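You operate a simulated robot arm through the tools that you are given. There is no shell and no other tool.

You are at the controls of a simulated robot arm. One attempt, no reset.

Task
Put things in order on the top of the packing bench. At the end: the white bearing cap stands where the yellow brush stood; the blue jack pin (marked "UP 112 m") from the top of the packing bench stands on top of the empty grease cartridge; the yellow brush stands where the brown blue-banded sleeve stood; the brown blue-banded sleeve is in the brown small carton; whatever was shut is shut again. Leave all else as you found it, and nothing knocked over.

It is judged by the outcome, as a careful person would: the job done as asked, and still so three seconds after it is handed in. It fails if anything else is knocked over, pushed out of place, dropped, spilled or broken. A push-on lid holds only when it is set on centred and level and pressed home; a screw cap is set on level and turned clockwise until tight.

Robot
A 7-joint arm with a two-finger parallel gripper, fixed in place. Base frame: the origin is at the foot of the arm, x ahead of it, y to its left, z up; the work surface is at about z = 0. Units: cm, rad, N and s.
With the tool pointing down near the work surface it reaches from about 22 to 58 cm from the base axis. Its first joint turns from -1.152 to 1.152 rad. Payload 2.5 kg.
The tool frame sits at the grasp point between the pads (the TCP): z along the fingers, y along the line on which they close. The tips reach 2.3 cm beyond it. The gripper opens to 9.4 cm. The fingers are 3.8 cm wide and 1 cm thick; the gripper's body (5.4 by 9.6 cm) begins 3.9 cm behind the TCP.
Orientation is that of the tool frame in the base frame, as a unit quaternion [w, x, y, z]. With the fingers straight down and closing along the base's y, the tool's x points along the base's -x, its y along +y and its z along -z.

Tools
- The arm moves only by the tool play_rows. Its argument "steps" is one flat list of numbers, 7 for each row, row after row: the shift along the tool's x, y, z in cm, then the turn, a rotation vector about the tool's x, y, z in rad, then the finger opening in cm, from 0 to 9.4. In form: [x, y, z, wx, wy, wz, grip, x, y, z, wx, wy, wz, grip, ...]. A call has 1 to 20 rows; each row shifts and turns the commanded pose from where the row before left it, along the tool's axes as they then stand. Rows are played at 5 a second. More than 5 cm and 0.15 rad between two rows, or a gripper value outside its range, and nothing of the call is played. A pose out of reach is approached as far as the arm can. The call stops where the force on the tool passes 40 N (or 10 N more than at its start, if that is more) or the arm is blocked; 0.2 s more then pass. The fingers move at their own pace (about 10.8 cm/s each) and stop on an object; they squeeze with about 30 N. The grip force told is the motor's: it shows also when the fingers shut on nothing. Time passes only in rows, and 0.2 s behind the last, so rows that do not move let the fingers close. The reply holds the time, the measured pose of the TCP, the force on the tool along the base axes, the opening and the grip force, in the units named above and with some noise, with the torque about the TCP (base axes, N m) and any sound that the robot's microphone picked up, and new pictures: "pictures" is both (left out), scene, wrist or none.
- Cameras (640 x 400 px; columns grow to the right, rows downward): "scene" is fixed at [12.46, -41.1, 54.89]; the picture's right is [0.78, -0.63, 0.00], its down [-0.32, -0.40, -0.86] and it looks along [0.54, 0.67, -0.52] (base axes); focal length 286 px, centre (320, 200). "wrist" rides on the gripper at [8.6, 1.6, -7.4] in the tool frame; the picture's right is [-0.18, 0.98, 0.00], its down [-0.58, -0.11, -0.81] and it looks along [-0.79, -0.15, 0.59] (tool axes); focal length 243 px, centre (320, 200). There is no depth. A picture from a camera that has moved, and an enlarged one, comes with that camera's place and axes in the base frame and with its lens.
- zoom(camera, box): a new picture of the part [left, top, right, bottom] of that camera's present view, enlarged. No time passes.
- close_job(): hands the job in; it is judged then, once.

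Places have to be worked out from the pictures, the camera data and where the tool is seen. Open the gripper and draw the arm clear of the work before you hand the job in, unless the task says otherwise.

The tools are called as a command line: name --argument value ..., lists and objects as JSON in quotes. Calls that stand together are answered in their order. play_rows: Moves the arm, as the interface text tells. Its arguments: {"type":"object","properties":{"steps":{"type":"array","items":{"type":"number"}},"pictures":{"type":"string","enum":["both","scene","wrist","none"]}},"required":["steps"]} The other tools are called the same way: zoom (camera, box) takes an enlarged picture of a part of a camera's view; close_job () hands the job in.

At the start:

```text
t: 0.0
tcp_pos: [31.79, 15.03, 38.09]
ee_rot: [0.0, 0.001, 1.0, 0.001]
wrist_force: [0.3, 0.3, 0.1]
torque: [-0.01, 0.0, -0.01]
grip_width: 9.38
gripper_force: 0.1
```

scene: 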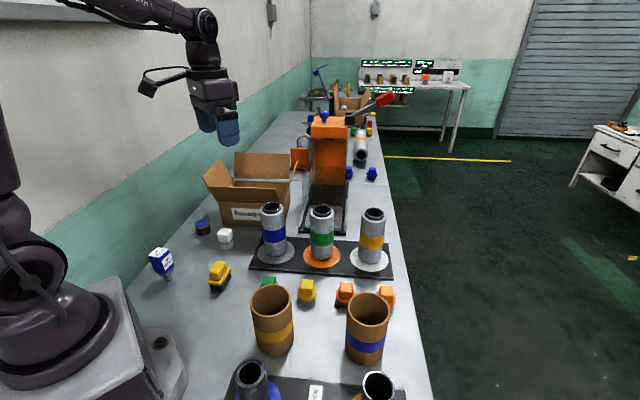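
wrist: 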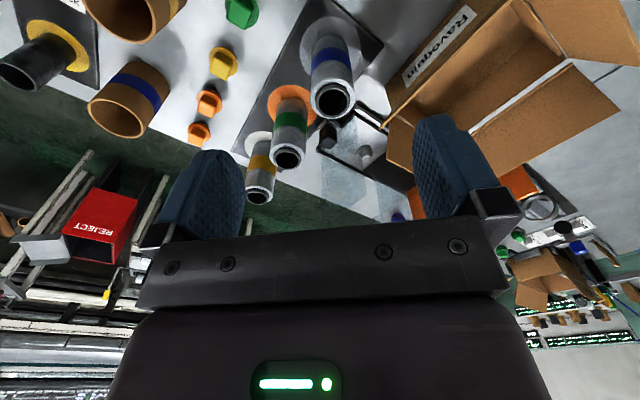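

I'll look closely at the scene first: zoom in on the various parts of the bench to identify the objects.

zoom --camera "scene" --box '[130, 140, 290, 300]'

zoom --camera "scene" --box '[230, 190, 410, 310]'

zoom --camera "scene" --box '[220, 270, 420, 400]'

zoom --camera "scene" --box '[280, 60, 420, 200]'

zoom --camera "wrist" --box '[0, 0, 320, 200]'

zoom --camera "wrist" --box '[320, 0, 640, 200]'

```text
2.50 times, centred on (210, 220) of scene
camera zoom: at [12.46, -41.1, 54.89], right [0.78, -0.63, 0.0], down [-0.32, -0.4, -0.86], along [0.54, 0.67, -0.52], focal length 715 px, centre (595, 150)
```

zoom: 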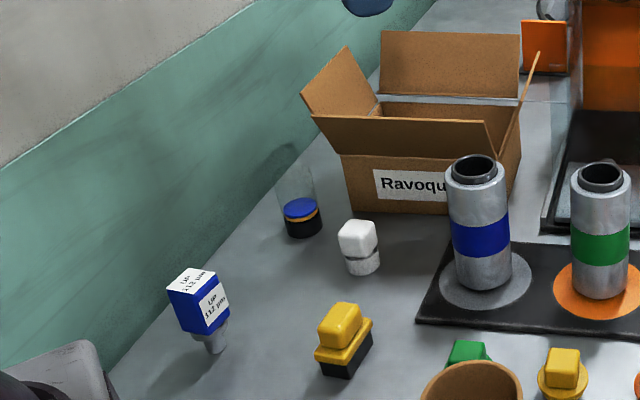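

```text
3.33 times, centred on (320, 250) of scene
camera zoom: at [12.46, -41.1, 54.89], right [0.78, -0.63, 0.0], down [-0.32, -0.4, -0.86], along [0.54, 0.67, -0.52], focal length 953 px, centre (320, 33)
```

zoom: 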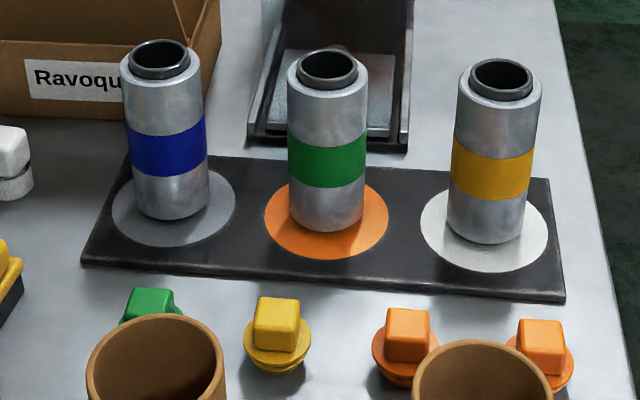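

```text
3.08 times, centred on (320, 335) of scene
camera zoom: at [12.46, -41.1, 54.89], right [0.78, -0.63, 0.0], down [-0.32, -0.4, -0.86], along [0.54, 0.67, -0.52], focal length 880 px, centre (320, -215)
```

zoom: 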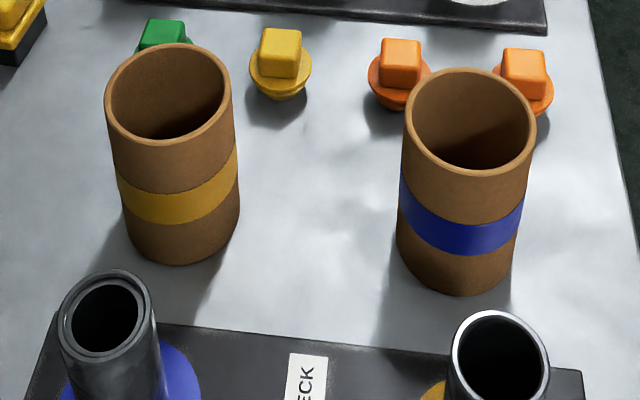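

```text
2.86 times, centred on (350, 130) of scene
camera zoom: at [12.46, -41.1, 54.89], right [0.78, -0.63, 0.0], down [-0.32, -0.4, -0.86], along [0.54, 0.67, -0.52], focal length 817 px, centre (234, 400)
```

zoom: 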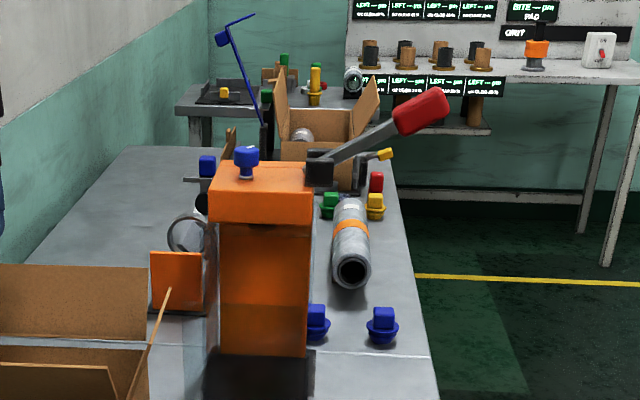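

```text
2.00 times, centred on (160, 100) of wrist
camera zoom: at [23.06, 16.62, 45.57], right [0.18, 0.98, 0.0], down [0.58, -0.11, 0.81], along [0.79, -0.15, -0.59], focal length 485 px, centre (640, 400)
```

zoom: 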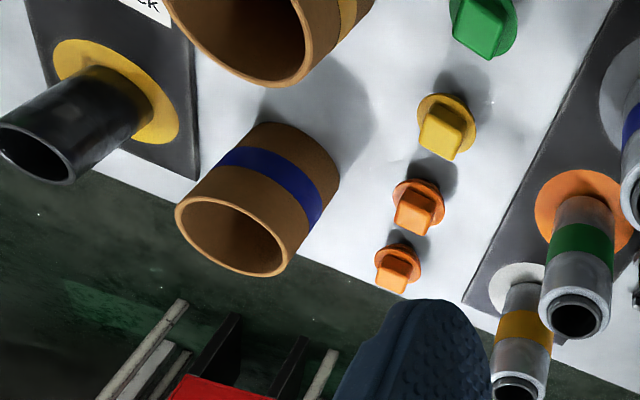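

```text
2.00 times, centred on (480, 100) of wrist
camera zoom: at [23.06, 16.62, 45.57], right [0.18, 0.98, 0.0], down [0.58, -0.11, 0.81], along [0.79, -0.15, -0.59], focal length 485 px, centre (0, 400)
```

zoom: 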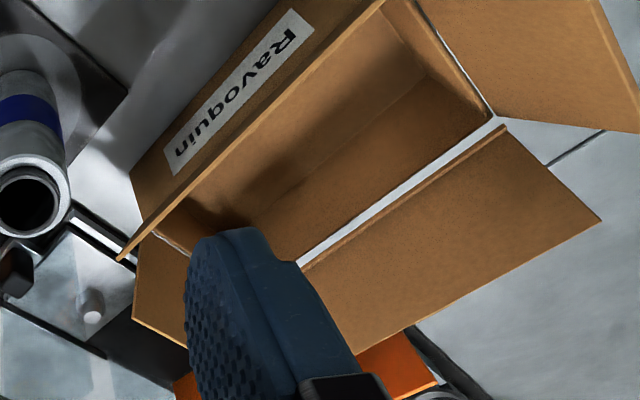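

The jack pin, yellow brush, white cap and a clear cup-like object are on the left side of the bench. I'll zoom further to identify the grease cartridge and the carton contents.

zoom --camera "scene" --box '[185, 195, 245, 250]'

zoom --camera "scene" --box '[140, 240, 240, 300]'

zoom --camera "scene" --box '[220, 350, 420, 400]'

zoom --camera "scene" --box '[290, 70, 390, 130]'

zoom --camera "scene" --box '[195, 140, 300, 230]'

zoom --camera "wrist" --box '[480, 180, 640, 350]'

```text
7.27 times, centred on (215, 222) of scene
camera zoom: at [12.46, -41.1, 54.89], right [0.78, -0.63, 0.0], down [-0.32, -0.4, -0.86], along [0.54, 0.67, -0.52], focal length 2079 px, centre (1084, 36)
```

zoom: 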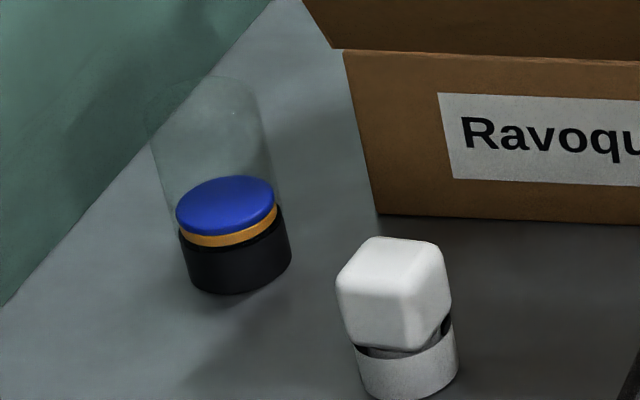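

```text
6.40 times, centred on (190, 270) of scene
camera zoom: at [12.46, -41.1, 54.89], right [0.78, -0.63, 0.0], down [-0.32, -0.4, -0.86], along [0.54, 0.67, -0.52], focal length 1830 px, centre (1152, -248)
```

zoom: 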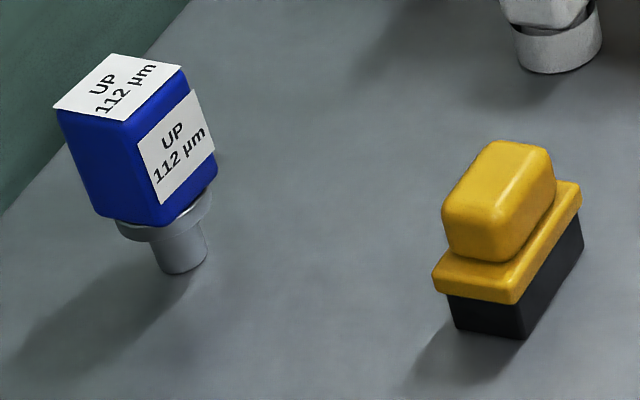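

```text
3.20 times, centred on (320, 375) of scene
camera zoom: at [12.46, -41.1, 54.89], right [0.78, -0.63, 0.0], down [-0.32, -0.4, -0.86], along [0.54, 0.67, -0.52], focal length 915 px, centre (320, -360)
```

zoom: 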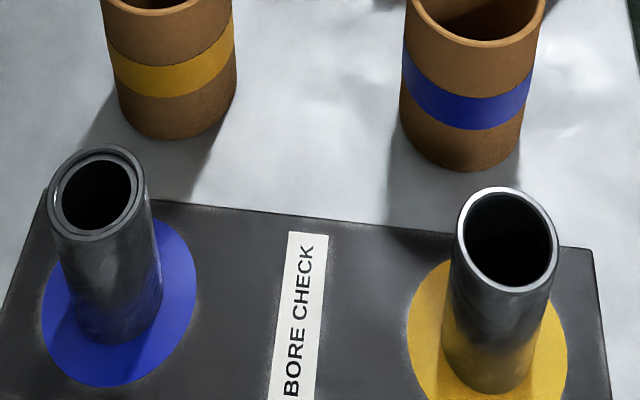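

```text
6.40 times, centred on (340, 100) of scene
camera zoom: at [12.46, -41.1, 54.89], right [0.78, -0.63, 0.0], down [-0.32, -0.4, -0.86], along [0.54, 0.67, -0.52], focal length 1830 px, centre (192, 840)
```

zoom: 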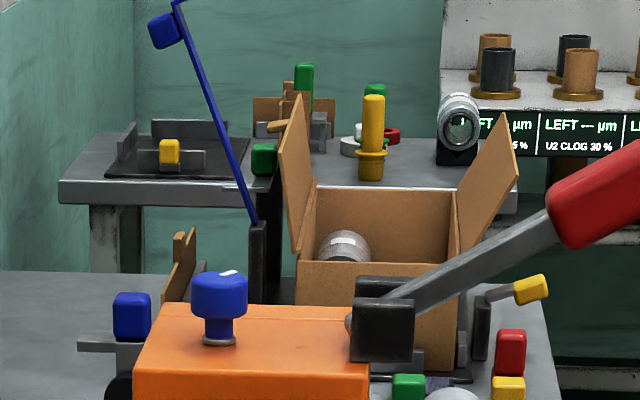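

```text
4.44 times, centred on (248, 185) of scene
camera zoom: at [12.46, -41.1, 54.89], right [0.78, -0.63, 0.0], down [-0.32, -0.4, -0.86], along [0.54, 0.67, -0.52], focal length 1271 px, centre (642, 267)
```

zoom: 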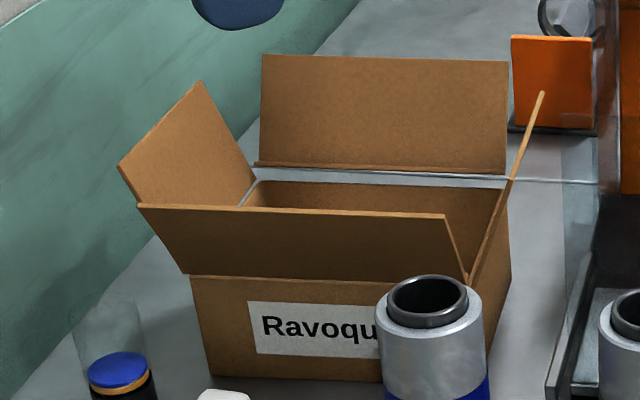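

```text
2.35 times, centred on (560, 265) of wrist
camera zoom: at [23.06, 16.62, 45.57], right [0.18, 0.98, 0.0], down [0.58, -0.11, 0.81], along [0.79, -0.15, -0.59], focal length 571 px, centre (-245, 47)
```

zoom: 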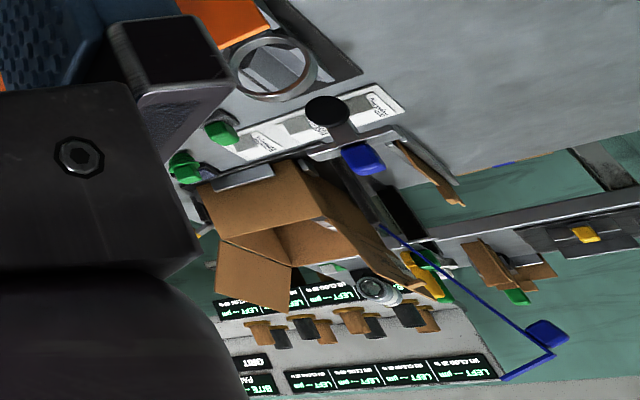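

The clear tube with a black/blue plunger at about (29, 38) looks like the empty grease cartridge. I'll turn the hand and move over there to look at it, the cap and the carton with the wrist camera.

play_rows --steps '[0, 0, 2.5, 0, 0, -0.15, 9.4, 0, 0, 2.5, 0, 0, -0.15, 9.4, 0, 0, 2.5, 0, 0, -0.15, 9.4, 0, 0, 2.5, 0, 0, -0.15, 9.4, 0, 0, 2.5, 0, 0, -0.15, 9.4, 0, 0, 2.5, 0, 0, -0.15, 9.4, -1.54, 3.21, 0, 0, 0, 0, 9.4, -1.54, 3.21, 0, 0, 0, 0, 9.4, -1.54, 3.21, 0, 0, 0, 0, 9.4, -1.54, 3.21, 0, 0, 0, 0, 9.4, -1.54, 3.21, 0, 0, 0, 0, 9.4]' --pictures "both"

```text
t: 2.4
tcp_pos: [23.87, 31.06, 23.03]
ee_rot: [0.0, -0.434, 0.901, -0.001]
wrist_force: [-0.6, -0.2, -0.7]
torque: [-0.02, -0.01, -0.04]
grip_width: 9.41
gripper_force: 0.0
camera wrist: at [17.12, 25.28, 30.47], right [-0.65, 0.76, 0.0], down [0.45, 0.39, 0.81], along [0.61, 0.53, -0.59], focal length 243 px, centre (320, 200)
```

scene: 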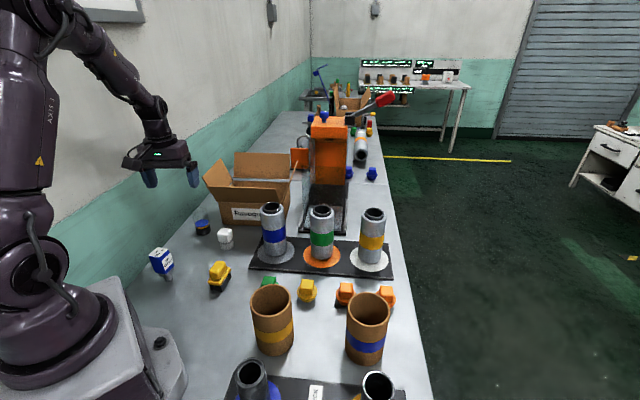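
wrist: 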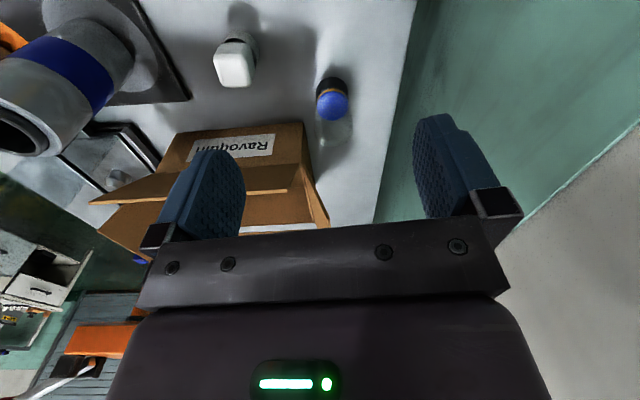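

zoom --camera "wrist" --box '[290, 60, 380, 160]'

zoom --camera "wrist" --box '[190, 0, 290, 110]'

zoom --camera "wrist" --box '[80, 100, 340, 260]'

```text
4.00 times, centred on (335, 110) of wrist
camera zoom: at [17.12, 25.28, 30.47], right [-0.65, 0.76, 0.0], down [0.45, 0.39, 0.81], along [0.61, 0.53, -0.59], focal length 970 px, centre (260, 560)
```

zoom: 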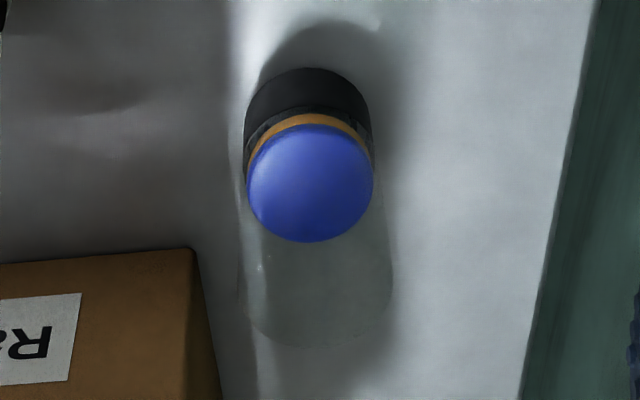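

```text
3.64 times, centred on (240, 55) of wrist
camera zoom: at [17.12, 25.28, 30.47], right [-0.65, 0.76, 0.0], down [0.45, 0.39, 0.81], along [0.61, 0.53, -0.59], focal length 882 px, centre (611, 727)
```

zoom: 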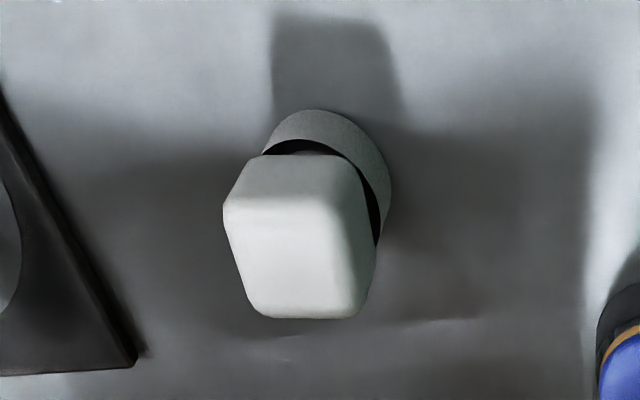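

```text
2.46 times, centred on (210, 180) of wrist
camera zoom: at [17.12, 25.28, 30.47], right [-0.65, 0.76, 0.0], down [0.45, 0.39, 0.81], along [0.61, 0.53, -0.59], focal length 597 px, centre (591, 249)
```

zoom: 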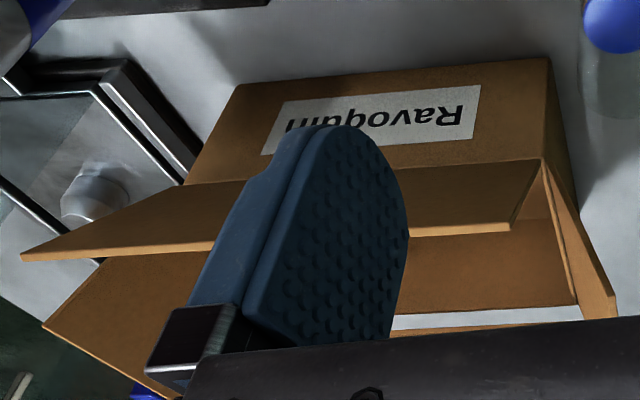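

The cartridge is a clear tube (~4.3 cm across, ~8 cm high) near (29.2, 37.8), with nothing loose on top. I'll move closer toward the white cap for a better look and triangulation.

play_rows --steps '[1.19, -2.26, 3.3, 0, 0, 0, 9.4, 1.19, -2.26, 3.3, 0, 0, 0, 9.4, 1.19, -2.26, 3.3, 0, 0, 0, 9.4, 0, 0, 0, 0, 0, 0, 9.4]' --pictures "wrist"

```text
t: 3.4
tcp_pos: [26.97, 24.12, 13.27]
ee_rot: [-0.001, -0.435, 0.9, 0.0]
wrist_force: [0.7, 0.1, 0.6]
torque: [-0.06, 0.02, -0.04]
grip_width: 9.41
gripper_force: 0.1
camera wrist: at [20.34, 18.44, 20.63], right [-0.66, 0.76, 0.0], down [0.45, 0.39, 0.81], along [0.61, 0.53, -0.59], focal length 243 px, centre (320, 200)
```

wrist: 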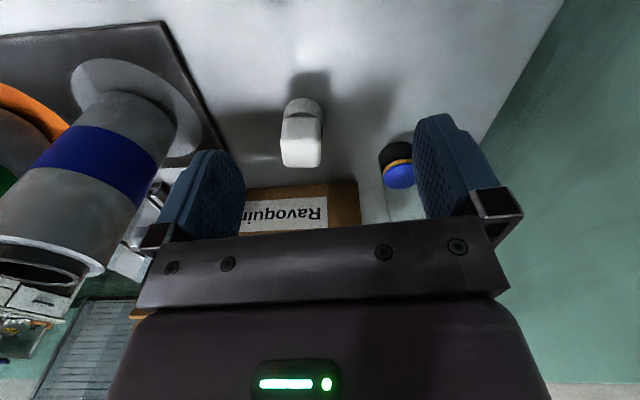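

zoom --camera "wrist" --box '[260, 80, 350, 180]'

zoom --camera "wrist" --box '[360, 120, 440, 240]'

```text
4.00 times, centred on (305, 130) of wrist
camera zoom: at [20.34, 18.44, 20.63], right [-0.66, 0.76, 0.0], down [0.45, 0.39, 0.81], along [0.61, 0.53, -0.59], focal length 970 px, centre (380, 480)
```

zoom: 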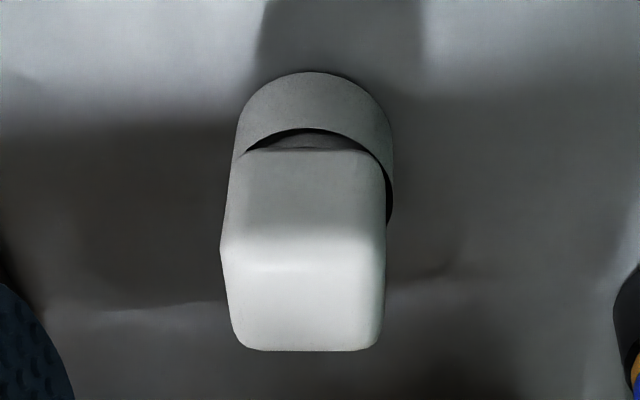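

```text
3.33 times, centred on (400, 180) of wrist
camera zoom: at [20.34, 18.44, 20.63], right [-0.66, 0.76, 0.0], down [0.45, 0.39, 0.81], along [0.61, 0.53, -0.59], focal length 809 px, centre (53, 267)
```

zoom: 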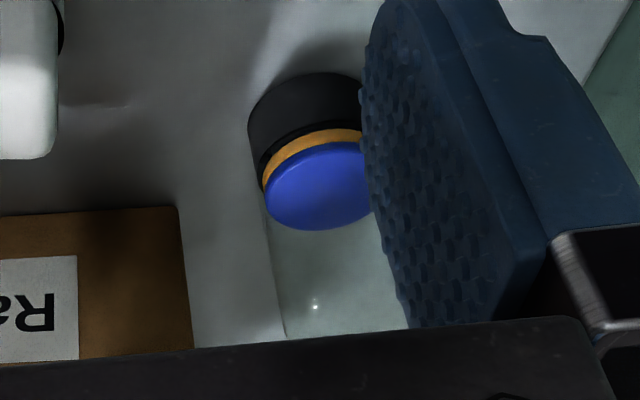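

The white cap stands at about (32.0, 26.4), agreeing between both cameras. Next I'll rise and test the reach over the carton (empty-handed, high above the flaps), looking into it.

play_rows --steps '[0, 0, -4.5, 0, 0, 0, 9.4, 0, 0, -4.5, 0, 0, 0, 9.4, 0, 0, -4.5, 0, 0, 0, 9.4, 0, 0, -4.5, 0, 0, 0, 9.4, -3.71, -1.01, 0, 0, 0, 0, 9.4, -3.71, -1.01, 0, 0, 0, 0, 9.4, -3.71, -1.01, 0, 0, 0, 0, 9.4, -3.71, -1.01, 0, 0, 0, 0, 9.4, -3.71, -1.01, 0, 0, 0, 0, 9.4, 0, 0, 0, 0, 0, 0, 9.4]' --pictures "both"

```text
t: 5.6
tcp_pos: [42.52, 35.37, 30.94]
ee_rot: [0.0, -0.436, 0.9, 0.0]
wrist_force: [0.0, -0.2, 0.3]
torque: [0.0, 0.0, 0.01]
grip_width: 9.39
gripper_force: 0.0
camera wrist: at [35.78, 29.63, 38.42], right [-0.66, 0.76, 0.0], down [0.45, 0.39, 0.81], along [0.61, 0.53, -0.59], focal length 243 px, centre (320, 200)
```

scene: 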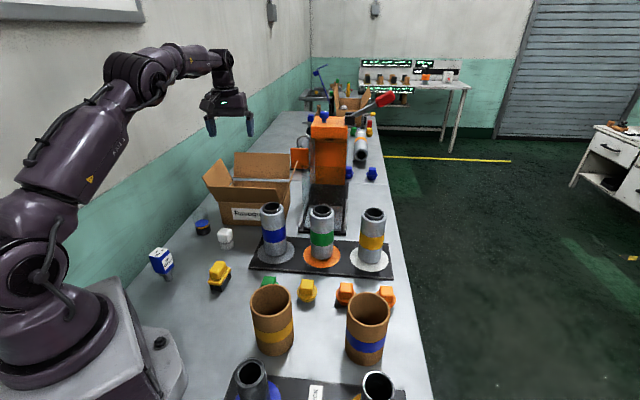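
wrist: 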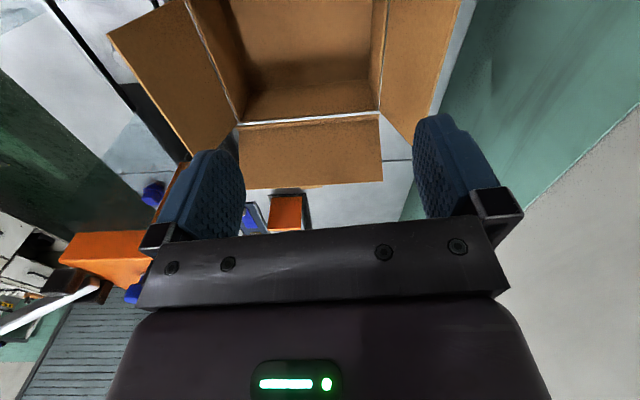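

Reach over the carton is fine, and it looks empty with four flaps leaning outward (rim ~8.8 cm, flap tips ~16.7 cm). I'll zoom on the hand to judge how low the wrist camera block hangs.

zoom --camera "scene" --box '[180, 70, 280, 150]'

zoom --camera "wrist" --box '[100, 0, 480, 200]'

```text
5.00 times, centred on (230, 110) of scene
camera zoom: at [12.46, -41.1, 54.89], right [0.78, -0.63, 0.0], down [-0.32, -0.4, -0.86], along [0.54, 0.67, -0.52], focal length 1429 px, centre (770, 650)
```

zoom: 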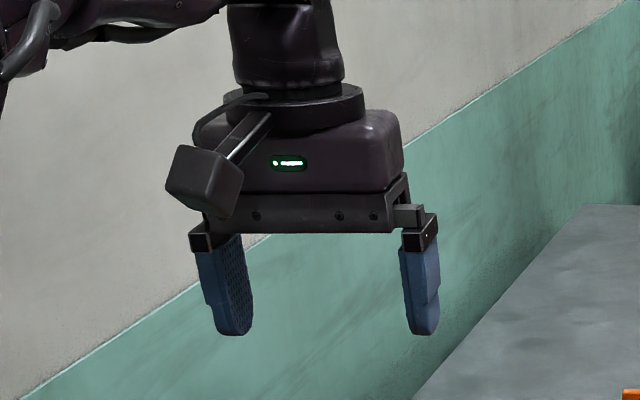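

```text
1.68 times, centred on (290, 100) of wrist
camera zoom: at [35.78, 29.63, 38.42], right [-0.66, 0.76, 0.0], down [0.45, 0.39, 0.81], along [0.61, 0.53, -0.59], focal length 409 px, centre (370, 368)
```

zoom: 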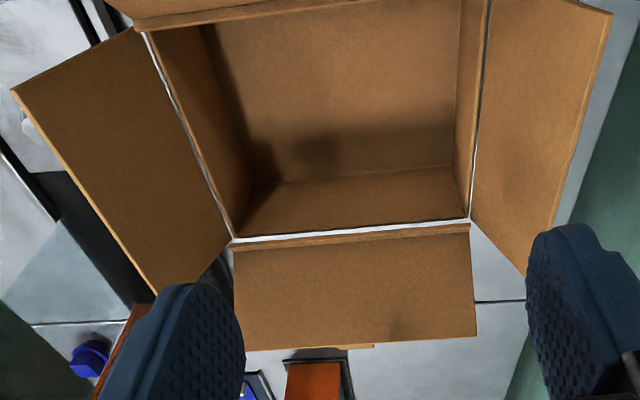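

The camera block hangs about 6 cm above the TCP, so I'll rehearse the carton approach empty-handed with the hand turned so the camera sits over the carton interior. First rotate and go to z≈22 above the planned spot (46, 35.1).

play_rows --steps '[0, 0, 0, 0, 0, 0.148, 9.4, 0, 0, 0, 0, 0, 0.148, 9.4, 0, 0, 0, 0, 0, 0.148, 9.4, 0, 0, 0, 0, 0, 0.148, 9.4, 0, 0, 0, 0, 0, 0.148, 9.4, 0, 0, 0, 0, 0, 0.148, 9.4, 0, 0, 0, 0, 0, 0.148, 9.4, 0, 0, 0, 0, 0, 0.148, 9.4, 0, 0, 0, 0, 0, 0.148, 9.4, 0, 0, 0, 0, 0, 0.148, 9.4, 0, 0, 0, 0, 0, 0.148, 9.4, -2.81, 2.11, 0, 0, 0, 0, 9.4, 0, 0, 3, 0, 0, 0, 9.4, 0, 0, 3, 0, 0, 0, 9.4, 0, 0, 3, 0, 0, 0, 9.4, 0, 0, 0, 0, 0, 0, 9.4]' --pictures "both"

```text
t: 9.0
tcp_pos: [46.11, 34.85, 22.24]
ee_rot: [-0.001, 0.355, 0.935, 0.0]
wrist_force: [-0.1, -0.5, -0.8]
torque: [-0.01, -0.02, -0.02]
grip_width: 9.39
gripper_force: 0.0
camera wrist: at [40.67, 41.93, 29.69], right [0.79, 0.61, 0.0], down [0.36, -0.47, 0.81], along [0.49, -0.64, -0.59], focal length 243 px, centre (320, 200)
```

scene: 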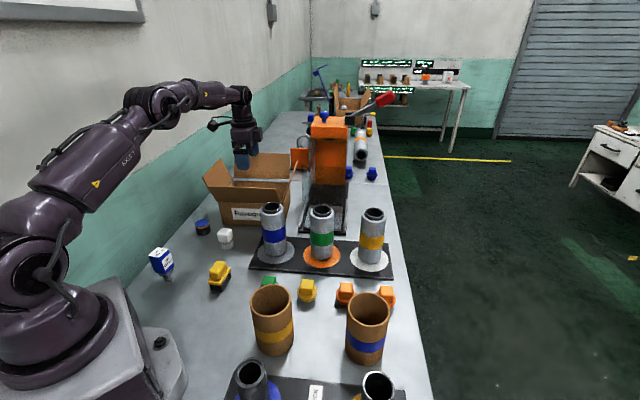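
wrist: 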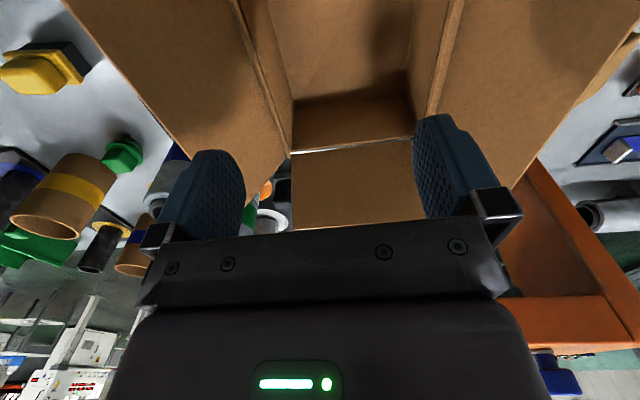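

Reach is good at z=22 and the hand fits between the flaps. I'll descend to z≈13.5 (tips above the rim) to confirm reach and clearance at the release height.

play_rows --steps '[0, 0, 2.2, 0, 0, 0, 9.4, 0, 0, 2.2, 0, 0, 0, 9.4, 0, 0, 2.2, 0, 0, 0, 9.4, 0, 0, 2.1, 0, 0, 0, 9.4, 0, 0, 0, 0, 0, 0, 9.4]' --pictures "both"

zoom --camera "scene" --box '[190, 90, 310, 230]'

```text
t: 10.2
tcp_pos: [45.99, 34.99, 13.48]
ee_rot: [0.0, 0.356, 0.935, 0.0]
wrist_force: [-0.1, -0.1, 0.5]
torque: [-0.01, 0.0, -0.01]
grip_width: 9.38
gripper_force: 0.2
camera wrist: at [40.66, 42.06, 20.97], right [0.79, 0.61, 0.0], down [0.36, -0.47, 0.81], along [0.49, -0.64, -0.59], focal length 243 px, centre (320, 200)
```

scene: 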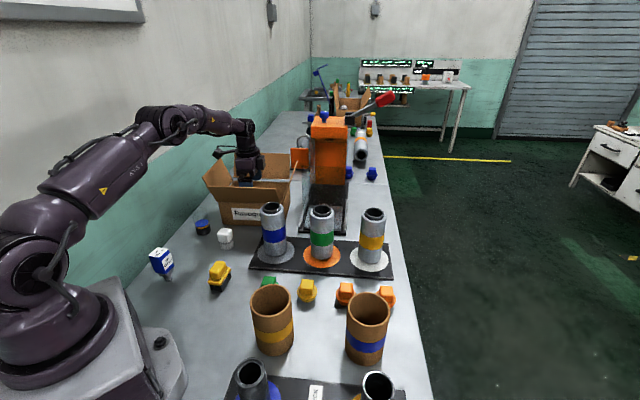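
wrist: 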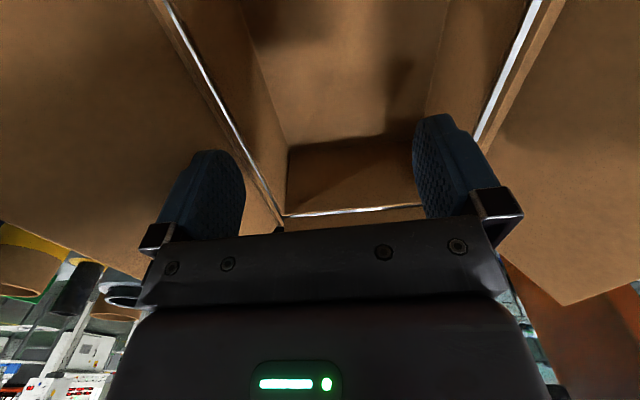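

```text
2.86 times, centred on (250, 160) of scene
camera zoom: at [12.46, -41.1, 54.89], right [0.78, -0.63, 0.0], down [-0.32, -0.4, -0.86], along [0.54, 0.67, -0.52], focal length 817 px, centre (520, 314)
```

zoom: 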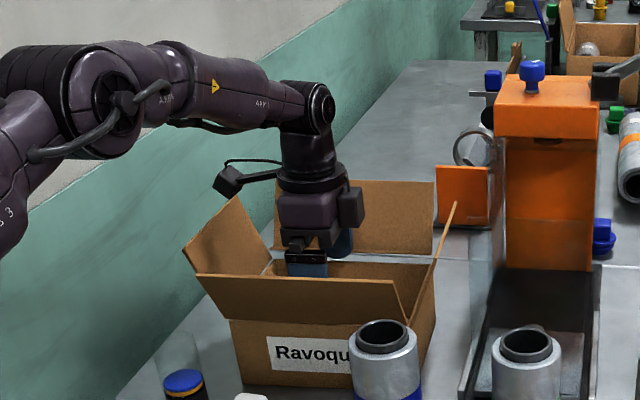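

The rehearsal works: (46, 35, 13.5) is reachable with the hand clear of the flaps. Now I'll go up and across to view the blue-banded sleeve near (39.5, -21.2).

play_rows --steps '[0, 0, -4.4, 0, 0, 0, 9.4, 0, 0, -4.4, 0, 0, 0, 9.4, 0, 0, -4.4, 0, 0, 0, 9.4, 0, 0, -4.4, 0, 0, 0, 9.4, -2.28, -3.83, 0, 0, 0, 0, 9.4, -2.28, -3.83, 0, 0, 0, 0, 9.4, -2.28, -3.83, 0, 0, 0, 0, 9.4, -2.28, -3.83, 0, 0, 0, 0, 9.4, -2.28, -3.83, 0, 0, 0, 0, 9.4, -2.28, -3.83, 0, 0, 0, 0, 9.4, -2.28, -3.83, 0, 0, 0, 0, 9.4, -2.28, -3.83, 0, 0, 0, 0, 9.4, -2.28, -3.83, 0, 0, 0, 0, 9.4, -2.28, -3.83, 0, 0, 0, 0, 9.4, -2.28, -3.83, 0, 0, 0, 0, 9.4, -2.28, -3.83, 0, 0, 0, 0, 9.4, 0, 0, 3, 0, 0, 0, 9.4, 0, 0, 3, 0, 0, 0, 9.4, 0, 0, 3, 0, 0, 0, 9.4, 0, 0, 0, 0, 0, 0, 9.4]' --pictures "both"

```text
t: 14.4
tcp_pos: [35.98, -17.32, 21.93]
ee_rot: [0.0, 0.355, 0.935, 0.0]
wrist_force: [0.2, -0.1, 0.9]
torque: [-0.02, 0.03, 0.0]
grip_width: 9.4
gripper_force: 0.2
camera wrist: at [30.56, -10.38, 29.41], right [0.79, 0.61, 0.0], down [0.36, -0.47, 0.81], along [0.49, -0.64, -0.59], focal length 243 px, centre (320, 200)
```

scene: 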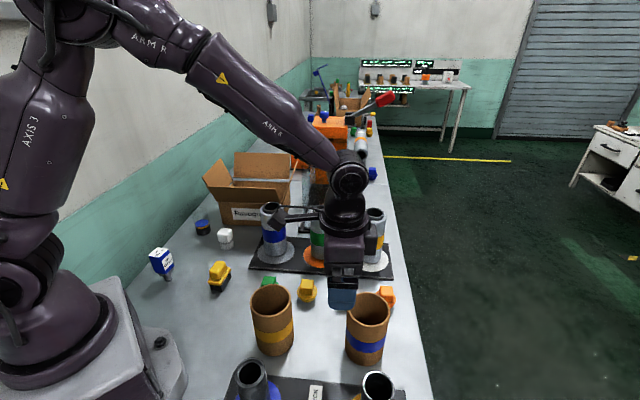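
wrist: 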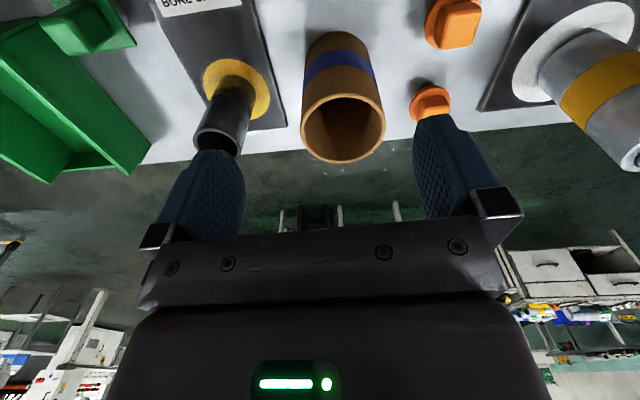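

zoom --camera "wrist" --box '[280, 20, 410, 175]'

zoom --camera "scene" --box '[300, 270, 420, 370]'

```text
2.58 times, centred on (345, 98) of wrist
camera zoom: at [30.56, -10.38, 29.41], right [0.79, 0.61, 0.0], down [0.36, -0.47, 0.81], along [0.49, -0.64, -0.59], focal length 626 px, centre (256, 464)
```

zoom: 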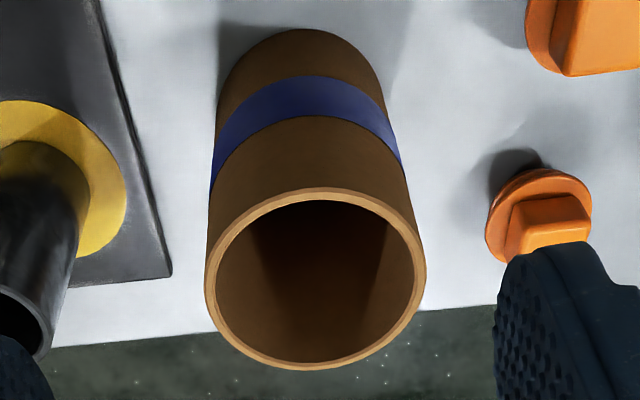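

```text
4.00 times, centred on (360, 320) of scene
camera zoom: at [12.46, -41.1, 54.89], right [0.78, -0.63, 0.0], down [-0.32, -0.4, -0.86], along [0.54, 0.67, -0.52], focal length 1144 px, centre (160, -280)
```

zoom: 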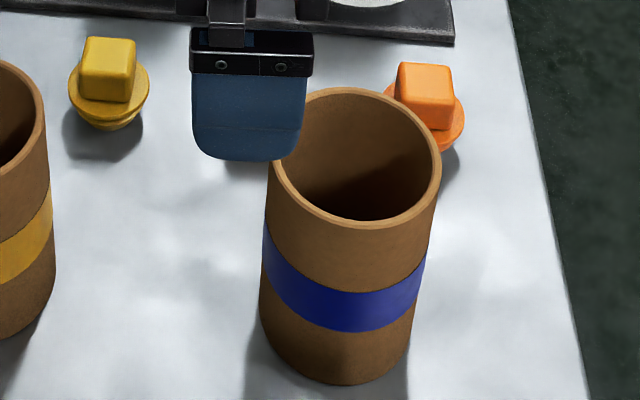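

Triangulating both views, the sleeve stands at about (40.8, -20.3), ~7.6 cm across and ~11.8 cm tall. I'll move above it and check the alignment between the fingers.

play_rows --steps '[-2.79, 0.48, 0, 0, 0, 0, 9.4, -2.79, 0.48, 0, 0, 0, 0, 9.4, 0, 0, 3, 0, 0, 0, 9.4, 0, 0, 2, 0, 0, 0, 9.4, 0, 0, 0, 0, 0, 0, 9.4]' --pictures "both"

zoom --camera "scene" --box '[290, 200, 450, 370]'

```text
t: 15.6
tcp_pos: [40.74, -20.42, 16.78]
ee_rot: [0.0, 0.355, 0.935, 0.0]
wrist_force: [1.4, 0.0, -0.5]
torque: [-0.01, 0.02, 0.0]
grip_width: 9.4
gripper_force: 0.0
camera wrist: at [35.35, -13.41, 24.33], right [0.79, 0.61, 0.0], down [0.36, -0.47, 0.81], along [0.49, -0.64, -0.59], focal length 243 px, centre (320, 200)
```

scene: 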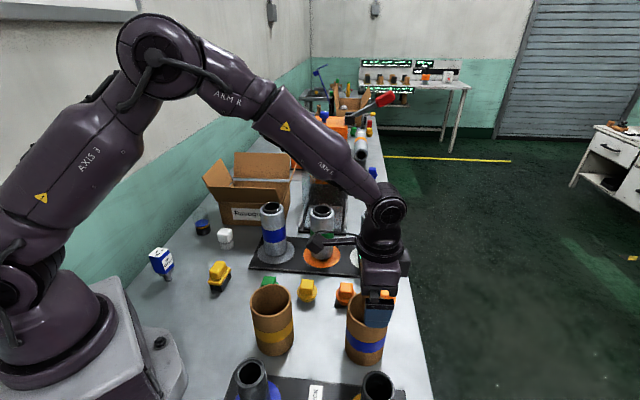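
wrist: 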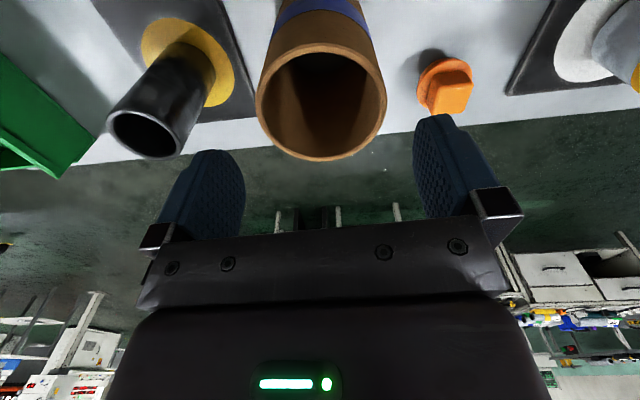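

```text
2.35 times, centred on (370, 285) of scene
camera zoom: at [12.46, -41.1, 54.89], right [0.78, -0.63, 0.0], down [-0.32, -0.4, -0.86], along [0.54, 0.67, -0.52], focal length 673 px, centre (202, 0)
```

zoom: 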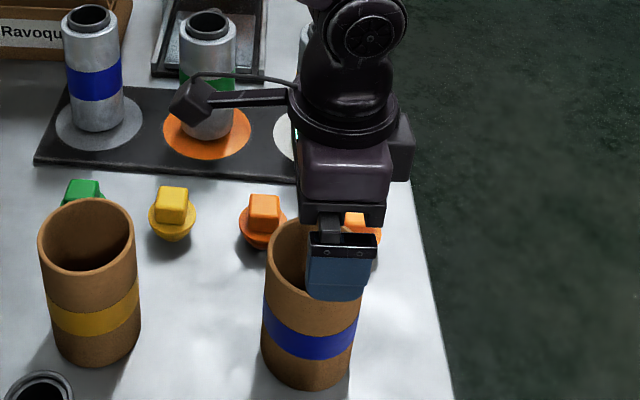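

The sleeve is centered between the open fingers to within ~0.2 cm. I'll descend so the TCP is ~0.8 cm below the rim (z≈11.0) and close.

play_rows --steps '[0, 0.12, 2, 0, 0, 0, 9.4, 0, 0, 2, 0, 0, 0, 9.4, 0, 0, 1.8, 0, 0, 0, 9.4, 0, 0, 0, 0, 0, 0, 9.4]' --pictures "both"

```text
t: 16.6
tcp_pos: [40.76, -20.04, 11.29]
ee_rot: [0.0, 0.355, 0.935, 0.0]
wrist_force: [0.2, -0.3, -0.3]
torque: [-0.03, 0.0, 0.0]
grip_width: 9.39
gripper_force: 0.0
camera wrist: at [35.41, -13.14, 18.73], right [0.79, 0.61, 0.0], down [0.36, -0.47, 0.81], along [0.49, -0.64, -0.59], focal length 243 px, centre (320, 200)
```

scene: 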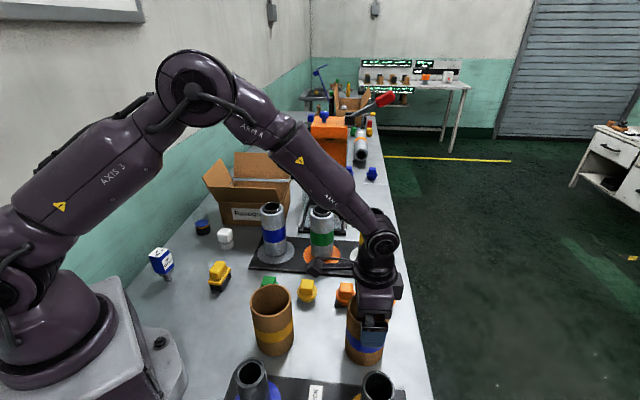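
wrist: 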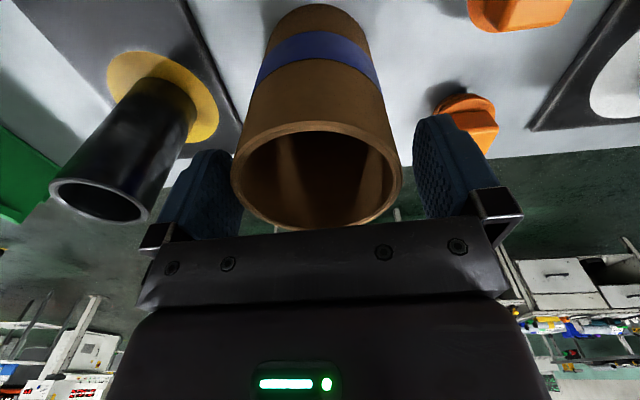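

All three views agree: sleeve centre (40.8, -20.15), rim 11.8. I'll lower 0.3 cm more and close on it.

play_rows --steps '[0, 0, 0.4, 0, 0, 0, 9.4, 0, 0, 0, 0, 0, 0, 7.8, 0, 0, 0, 0, 0, 0, 6.5, 0, 0, 0, 0, 0, 0, 6.0, 0, 0, 0, 0, 0, 0, 6.0]' --pictures "wrist"

```text
t: 17.8
tcp_pos: [40.79, -20.19, 10.96]
ee_rot: [0.0, 0.356, 0.935, 0.0]
wrist_force: [0.2, -0.1, 0.9]
torque: [0.03, -0.02, 0.01]
grip_width: 7.48
gripper_force: 30.1
camera wrist: at [35.37, -13.22, 18.33], right [0.79, 0.61, 0.0], down [0.36, -0.47, 0.81], along [0.49, -0.64, -0.59], focal length 243 px, centre (320, 200)
```

wrist: 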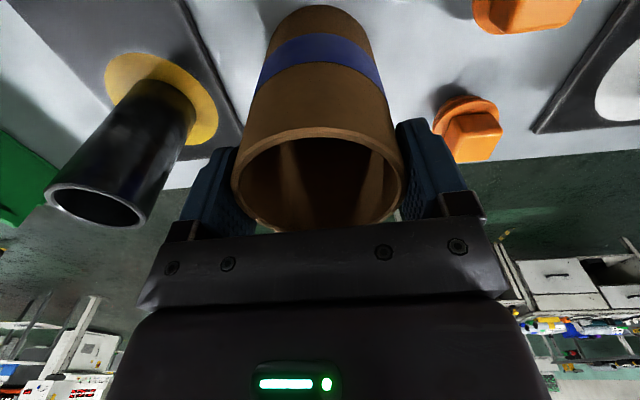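

The fingers hold the sleeve at 7.48 cm with 30 N. Lift slowly a few centimetres and check.

play_rows --steps '[0, 0, -0.5, 0, 0, 0, 6.0, 0, 0, -1, 0, 0, 0, 6.0, 0, 0, -1.5, 0, 0, 0, 6.0, 0, 0, -2, 0, 0, 0, 6.0, 0, 0, 0, 0, 0, 0, 6.0]' --pictures "both"

```text
t: 19.0
tcp_pos: [40.64, -20.18, 16.14]
ee_rot: [0.0, 0.356, 0.935, 0.0]
wrist_force: [0.8, 0.0, -0.3]
torque: [0.0, 0.0, 0.05]
grip_width: 7.48
gripper_force: 30.2
camera wrist: at [35.3, -13.09, 23.46], right [0.79, 0.61, 0.0], down [0.36, -0.47, 0.81], along [0.49, -0.64, -0.59], focal length 243 px, centre (320, 200)
```

scene: 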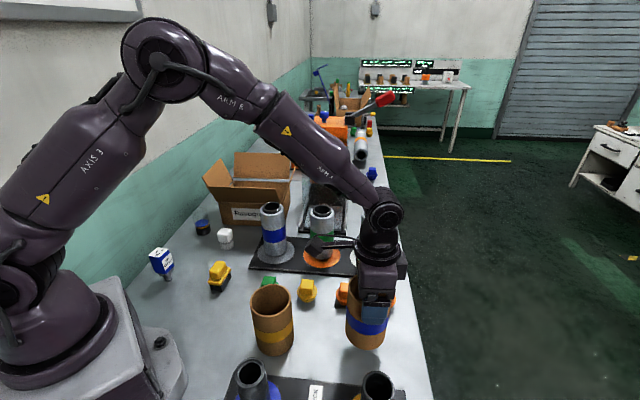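
wrist: 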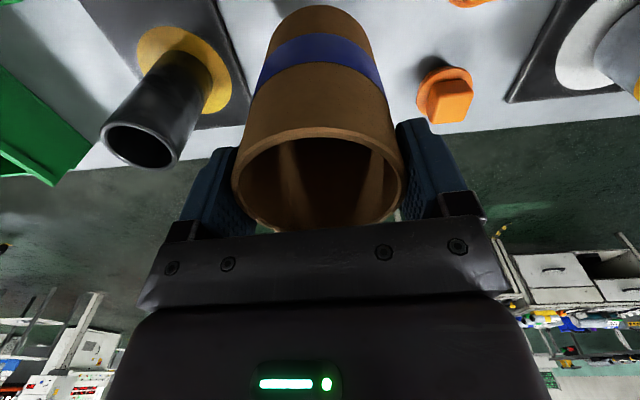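

The sleeve is held firmly and upright. Raise to z≈31 and carry it across to above the carton (46.3, 35.4).

play_rows --steps '[0, 0, -3.75, 0, 0, 0, 6.0, 0, 0, -3.75, 0, 0, 0, 6.0, 0, 0, -3.75, 0, 0, 0, 6.0, 0, 0, -3.75, 0, 0, 0, 6.0, 2.177, 3.027, 0, 0, 0, 0, 6.0, 2.177, 3.027, 0, 0, 0, 0, 6.0, 2.177, 3.027, 0, 0, 0, 0, 6.0, 2.177, 3.027, 0, 0, 0, 0, 6.0, 2.177, 3.027, 0, 0, 0, 0, 6.0, 2.177, 3.027, 0, 0, 0, 0, 6.0, 2.177, 3.027, 0, 0, 0, 0, 6.0, 2.177, 3.027, 0, 0, 0, 0, 6.0, 2.177, 3.027, 0, 0, 0, 0, 6.0, 2.177, 3.027, 0, 0, 0, 0, 6.0, 2.177, 3.027, 0, 0, 0, 0, 6.0, 2.177, 3.027, 0, 0, 0, 0, 6.0, 2.177, 3.027, 0, 0, 0, 0, 6.0, 2.177, 3.027, 0, 0, 0, 0, 6.0, 2.177, 3.027, 0, 0, 0, 0, 6.0, 0, 0, 0, 0, 0, 0, 6.0]' --pictures "both"

zoom --camera "scene" --box '[180, 70, 320, 230]'

```text
t: 23.2
tcp_pos: [45.91, 35.05, 30.82]
ee_rot: [0.0, 0.357, 0.934, -0.001]
wrist_force: [-0.5, -0.8, -1.5]
torque: [-0.01, -0.04, 0.0]
grip_width: 7.49
gripper_force: 29.9
out of reach, approached as far as the arm can: row 19
camera wrist: at [40.52, 42.01, 38.22], right [0.79, 0.61, 0.0], down [0.36, -0.47, 0.81], along [0.49, -0.64, -0.59], focal length 243 px, centre (320, 200)
```

scene: 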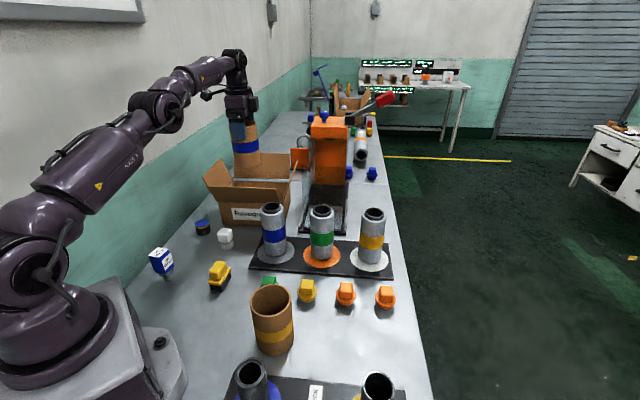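
wrist: 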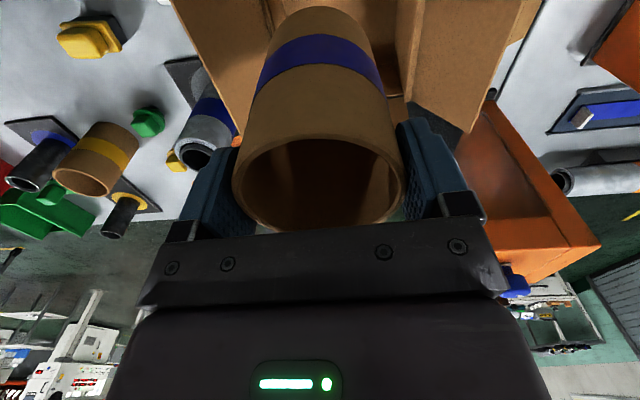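

```text
2.50 times, centred on (250, 150) of scene
camera zoom: at [12.46, -41.1, 54.89], right [0.78, -0.63, 0.0], down [-0.32, -0.4, -0.86], along [0.54, 0.67, -0.52], focal length 715 px, centre (495, 325)
```

zoom: 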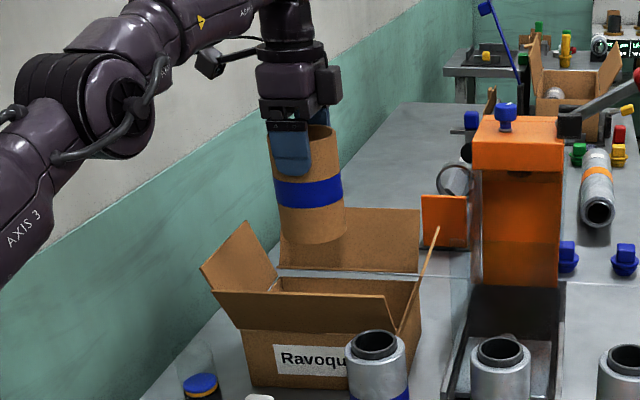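

The last centimetre at z=31 is at the edge of reach, but the sleeve is above the opening. Descend partway, where reach is larger, and check the pose.

play_rows --steps '[0, 0, 2, 0, 0, 0, 6.0, 0, 0, 2, 0, 0, 0, 6.0, 0, 0, 2, 0, 0, 0, 6.0, 0, 0, 1, 0, 0, 0, 6.0, 0, 0, 0, 0, 0, 0, 6.0]' --pictures "both"

zoom --camera "scene" --box '[180, 90, 320, 230]'

```text
t: 24.4
tcp_pos: [46.06, 34.96, 23.61]
ee_rot: [0.0, 0.356, 0.934, 0.001]
wrist_force: [0.1, 1.0, -0.4]
torque: [0.0, -0.01, 0.0]
grip_width: 7.5
gripper_force: 30.0
camera wrist: at [40.64, 41.87, 30.99], right [0.79, 0.61, 0.0], down [0.36, -0.47, 0.81], along [0.49, -0.64, -0.59], focal length 243 px, centre (320, 200)
```

scene: 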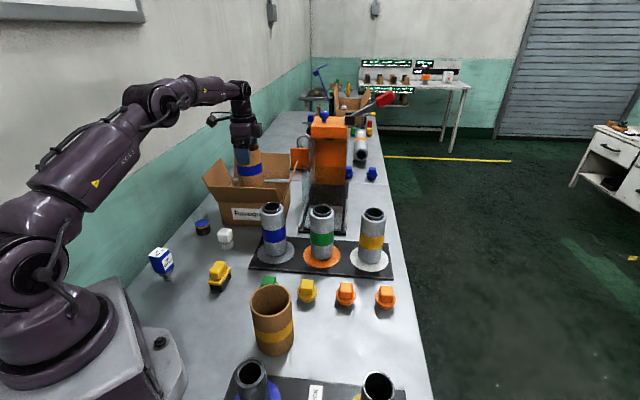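
wrist: 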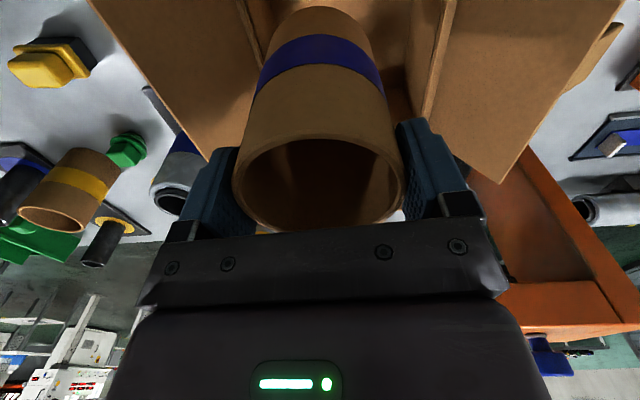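

```text
2.86 times, centred on (250, 160) of scene
camera zoom: at [12.46, -41.1, 54.89], right [0.78, -0.63, 0.0], down [-0.32, -0.4, -0.86], along [0.54, 0.67, -0.52], focal length 817 px, centre (520, 314)
```

zoom: 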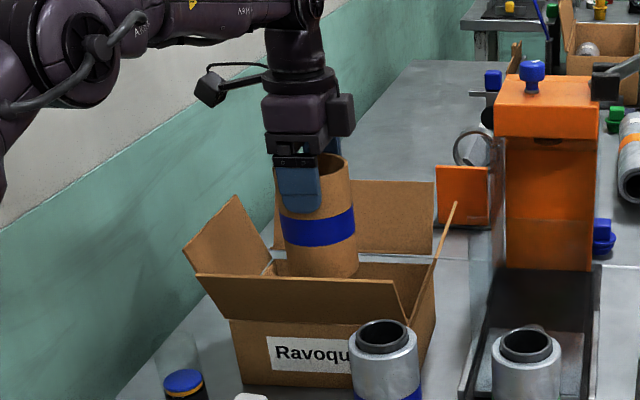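

The sleeve hangs inside the flaps, about 1.4 cm from the front wall. I'll shift 0.5 cm further inward and lower into the carton.

play_rows --steps '[0, 0.5, 0, 0, 0, 0, 6.0, 0, 0, 2, 0, 0, 0, 6.0, 0, 0, 2, 0, 0, 0, 6.0, 0, 0, 2, 0, 0, 0, 6.0, 0, 0, 1.5, 0, 0, 0, 6.0, 0, 0, 1.5, 0, 0, 0, 6.0, 0, 0, 0, 0, 0, 0, 6.0]' --pictures "both"

zoom --camera "scene" --box '[180, 90, 320, 230]'

```text
t: 26.0
tcp_pos: [46.24, 35.28, 14.79]
ee_rot: [0.0, 0.356, 0.935, 0.0]
wrist_force: [0.3, 0.2, -0.9]
torque: [0.0, 0.03, 0.02]
grip_width: 7.5
gripper_force: 30.4
camera wrist: at [40.91, 42.22, 22.22], right [0.79, 0.61, 0.0], down [0.36, -0.47, 0.81], along [0.49, -0.64, -0.59], focal length 243 px, centre (320, 200)
```

scene: 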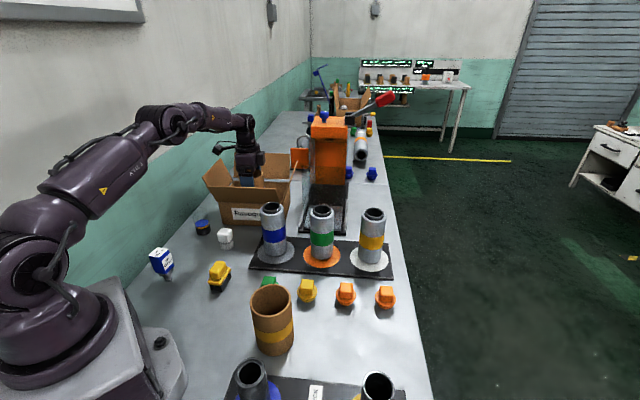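
wrist: 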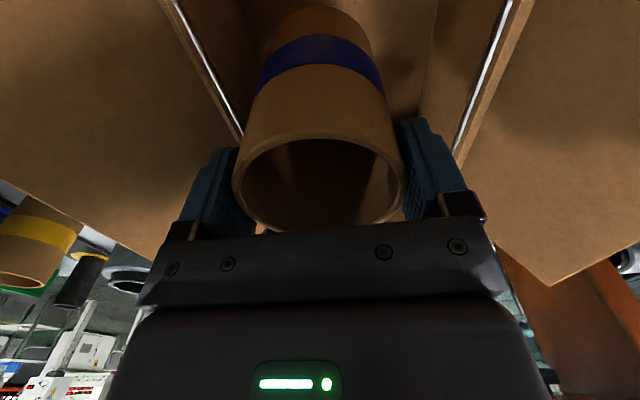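

```text
2.86 times, centred on (250, 160) of scene
camera zoom: at [12.46, -41.1, 54.89], right [0.78, -0.63, 0.0], down [-0.32, -0.4, -0.86], along [0.54, 0.67, -0.52], focal length 817 px, centre (520, 314)
```

zoom: 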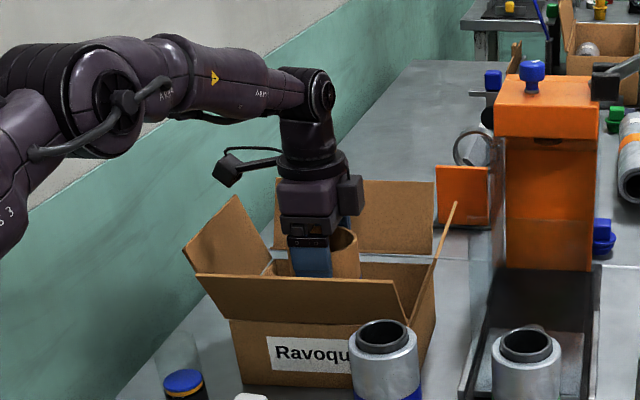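

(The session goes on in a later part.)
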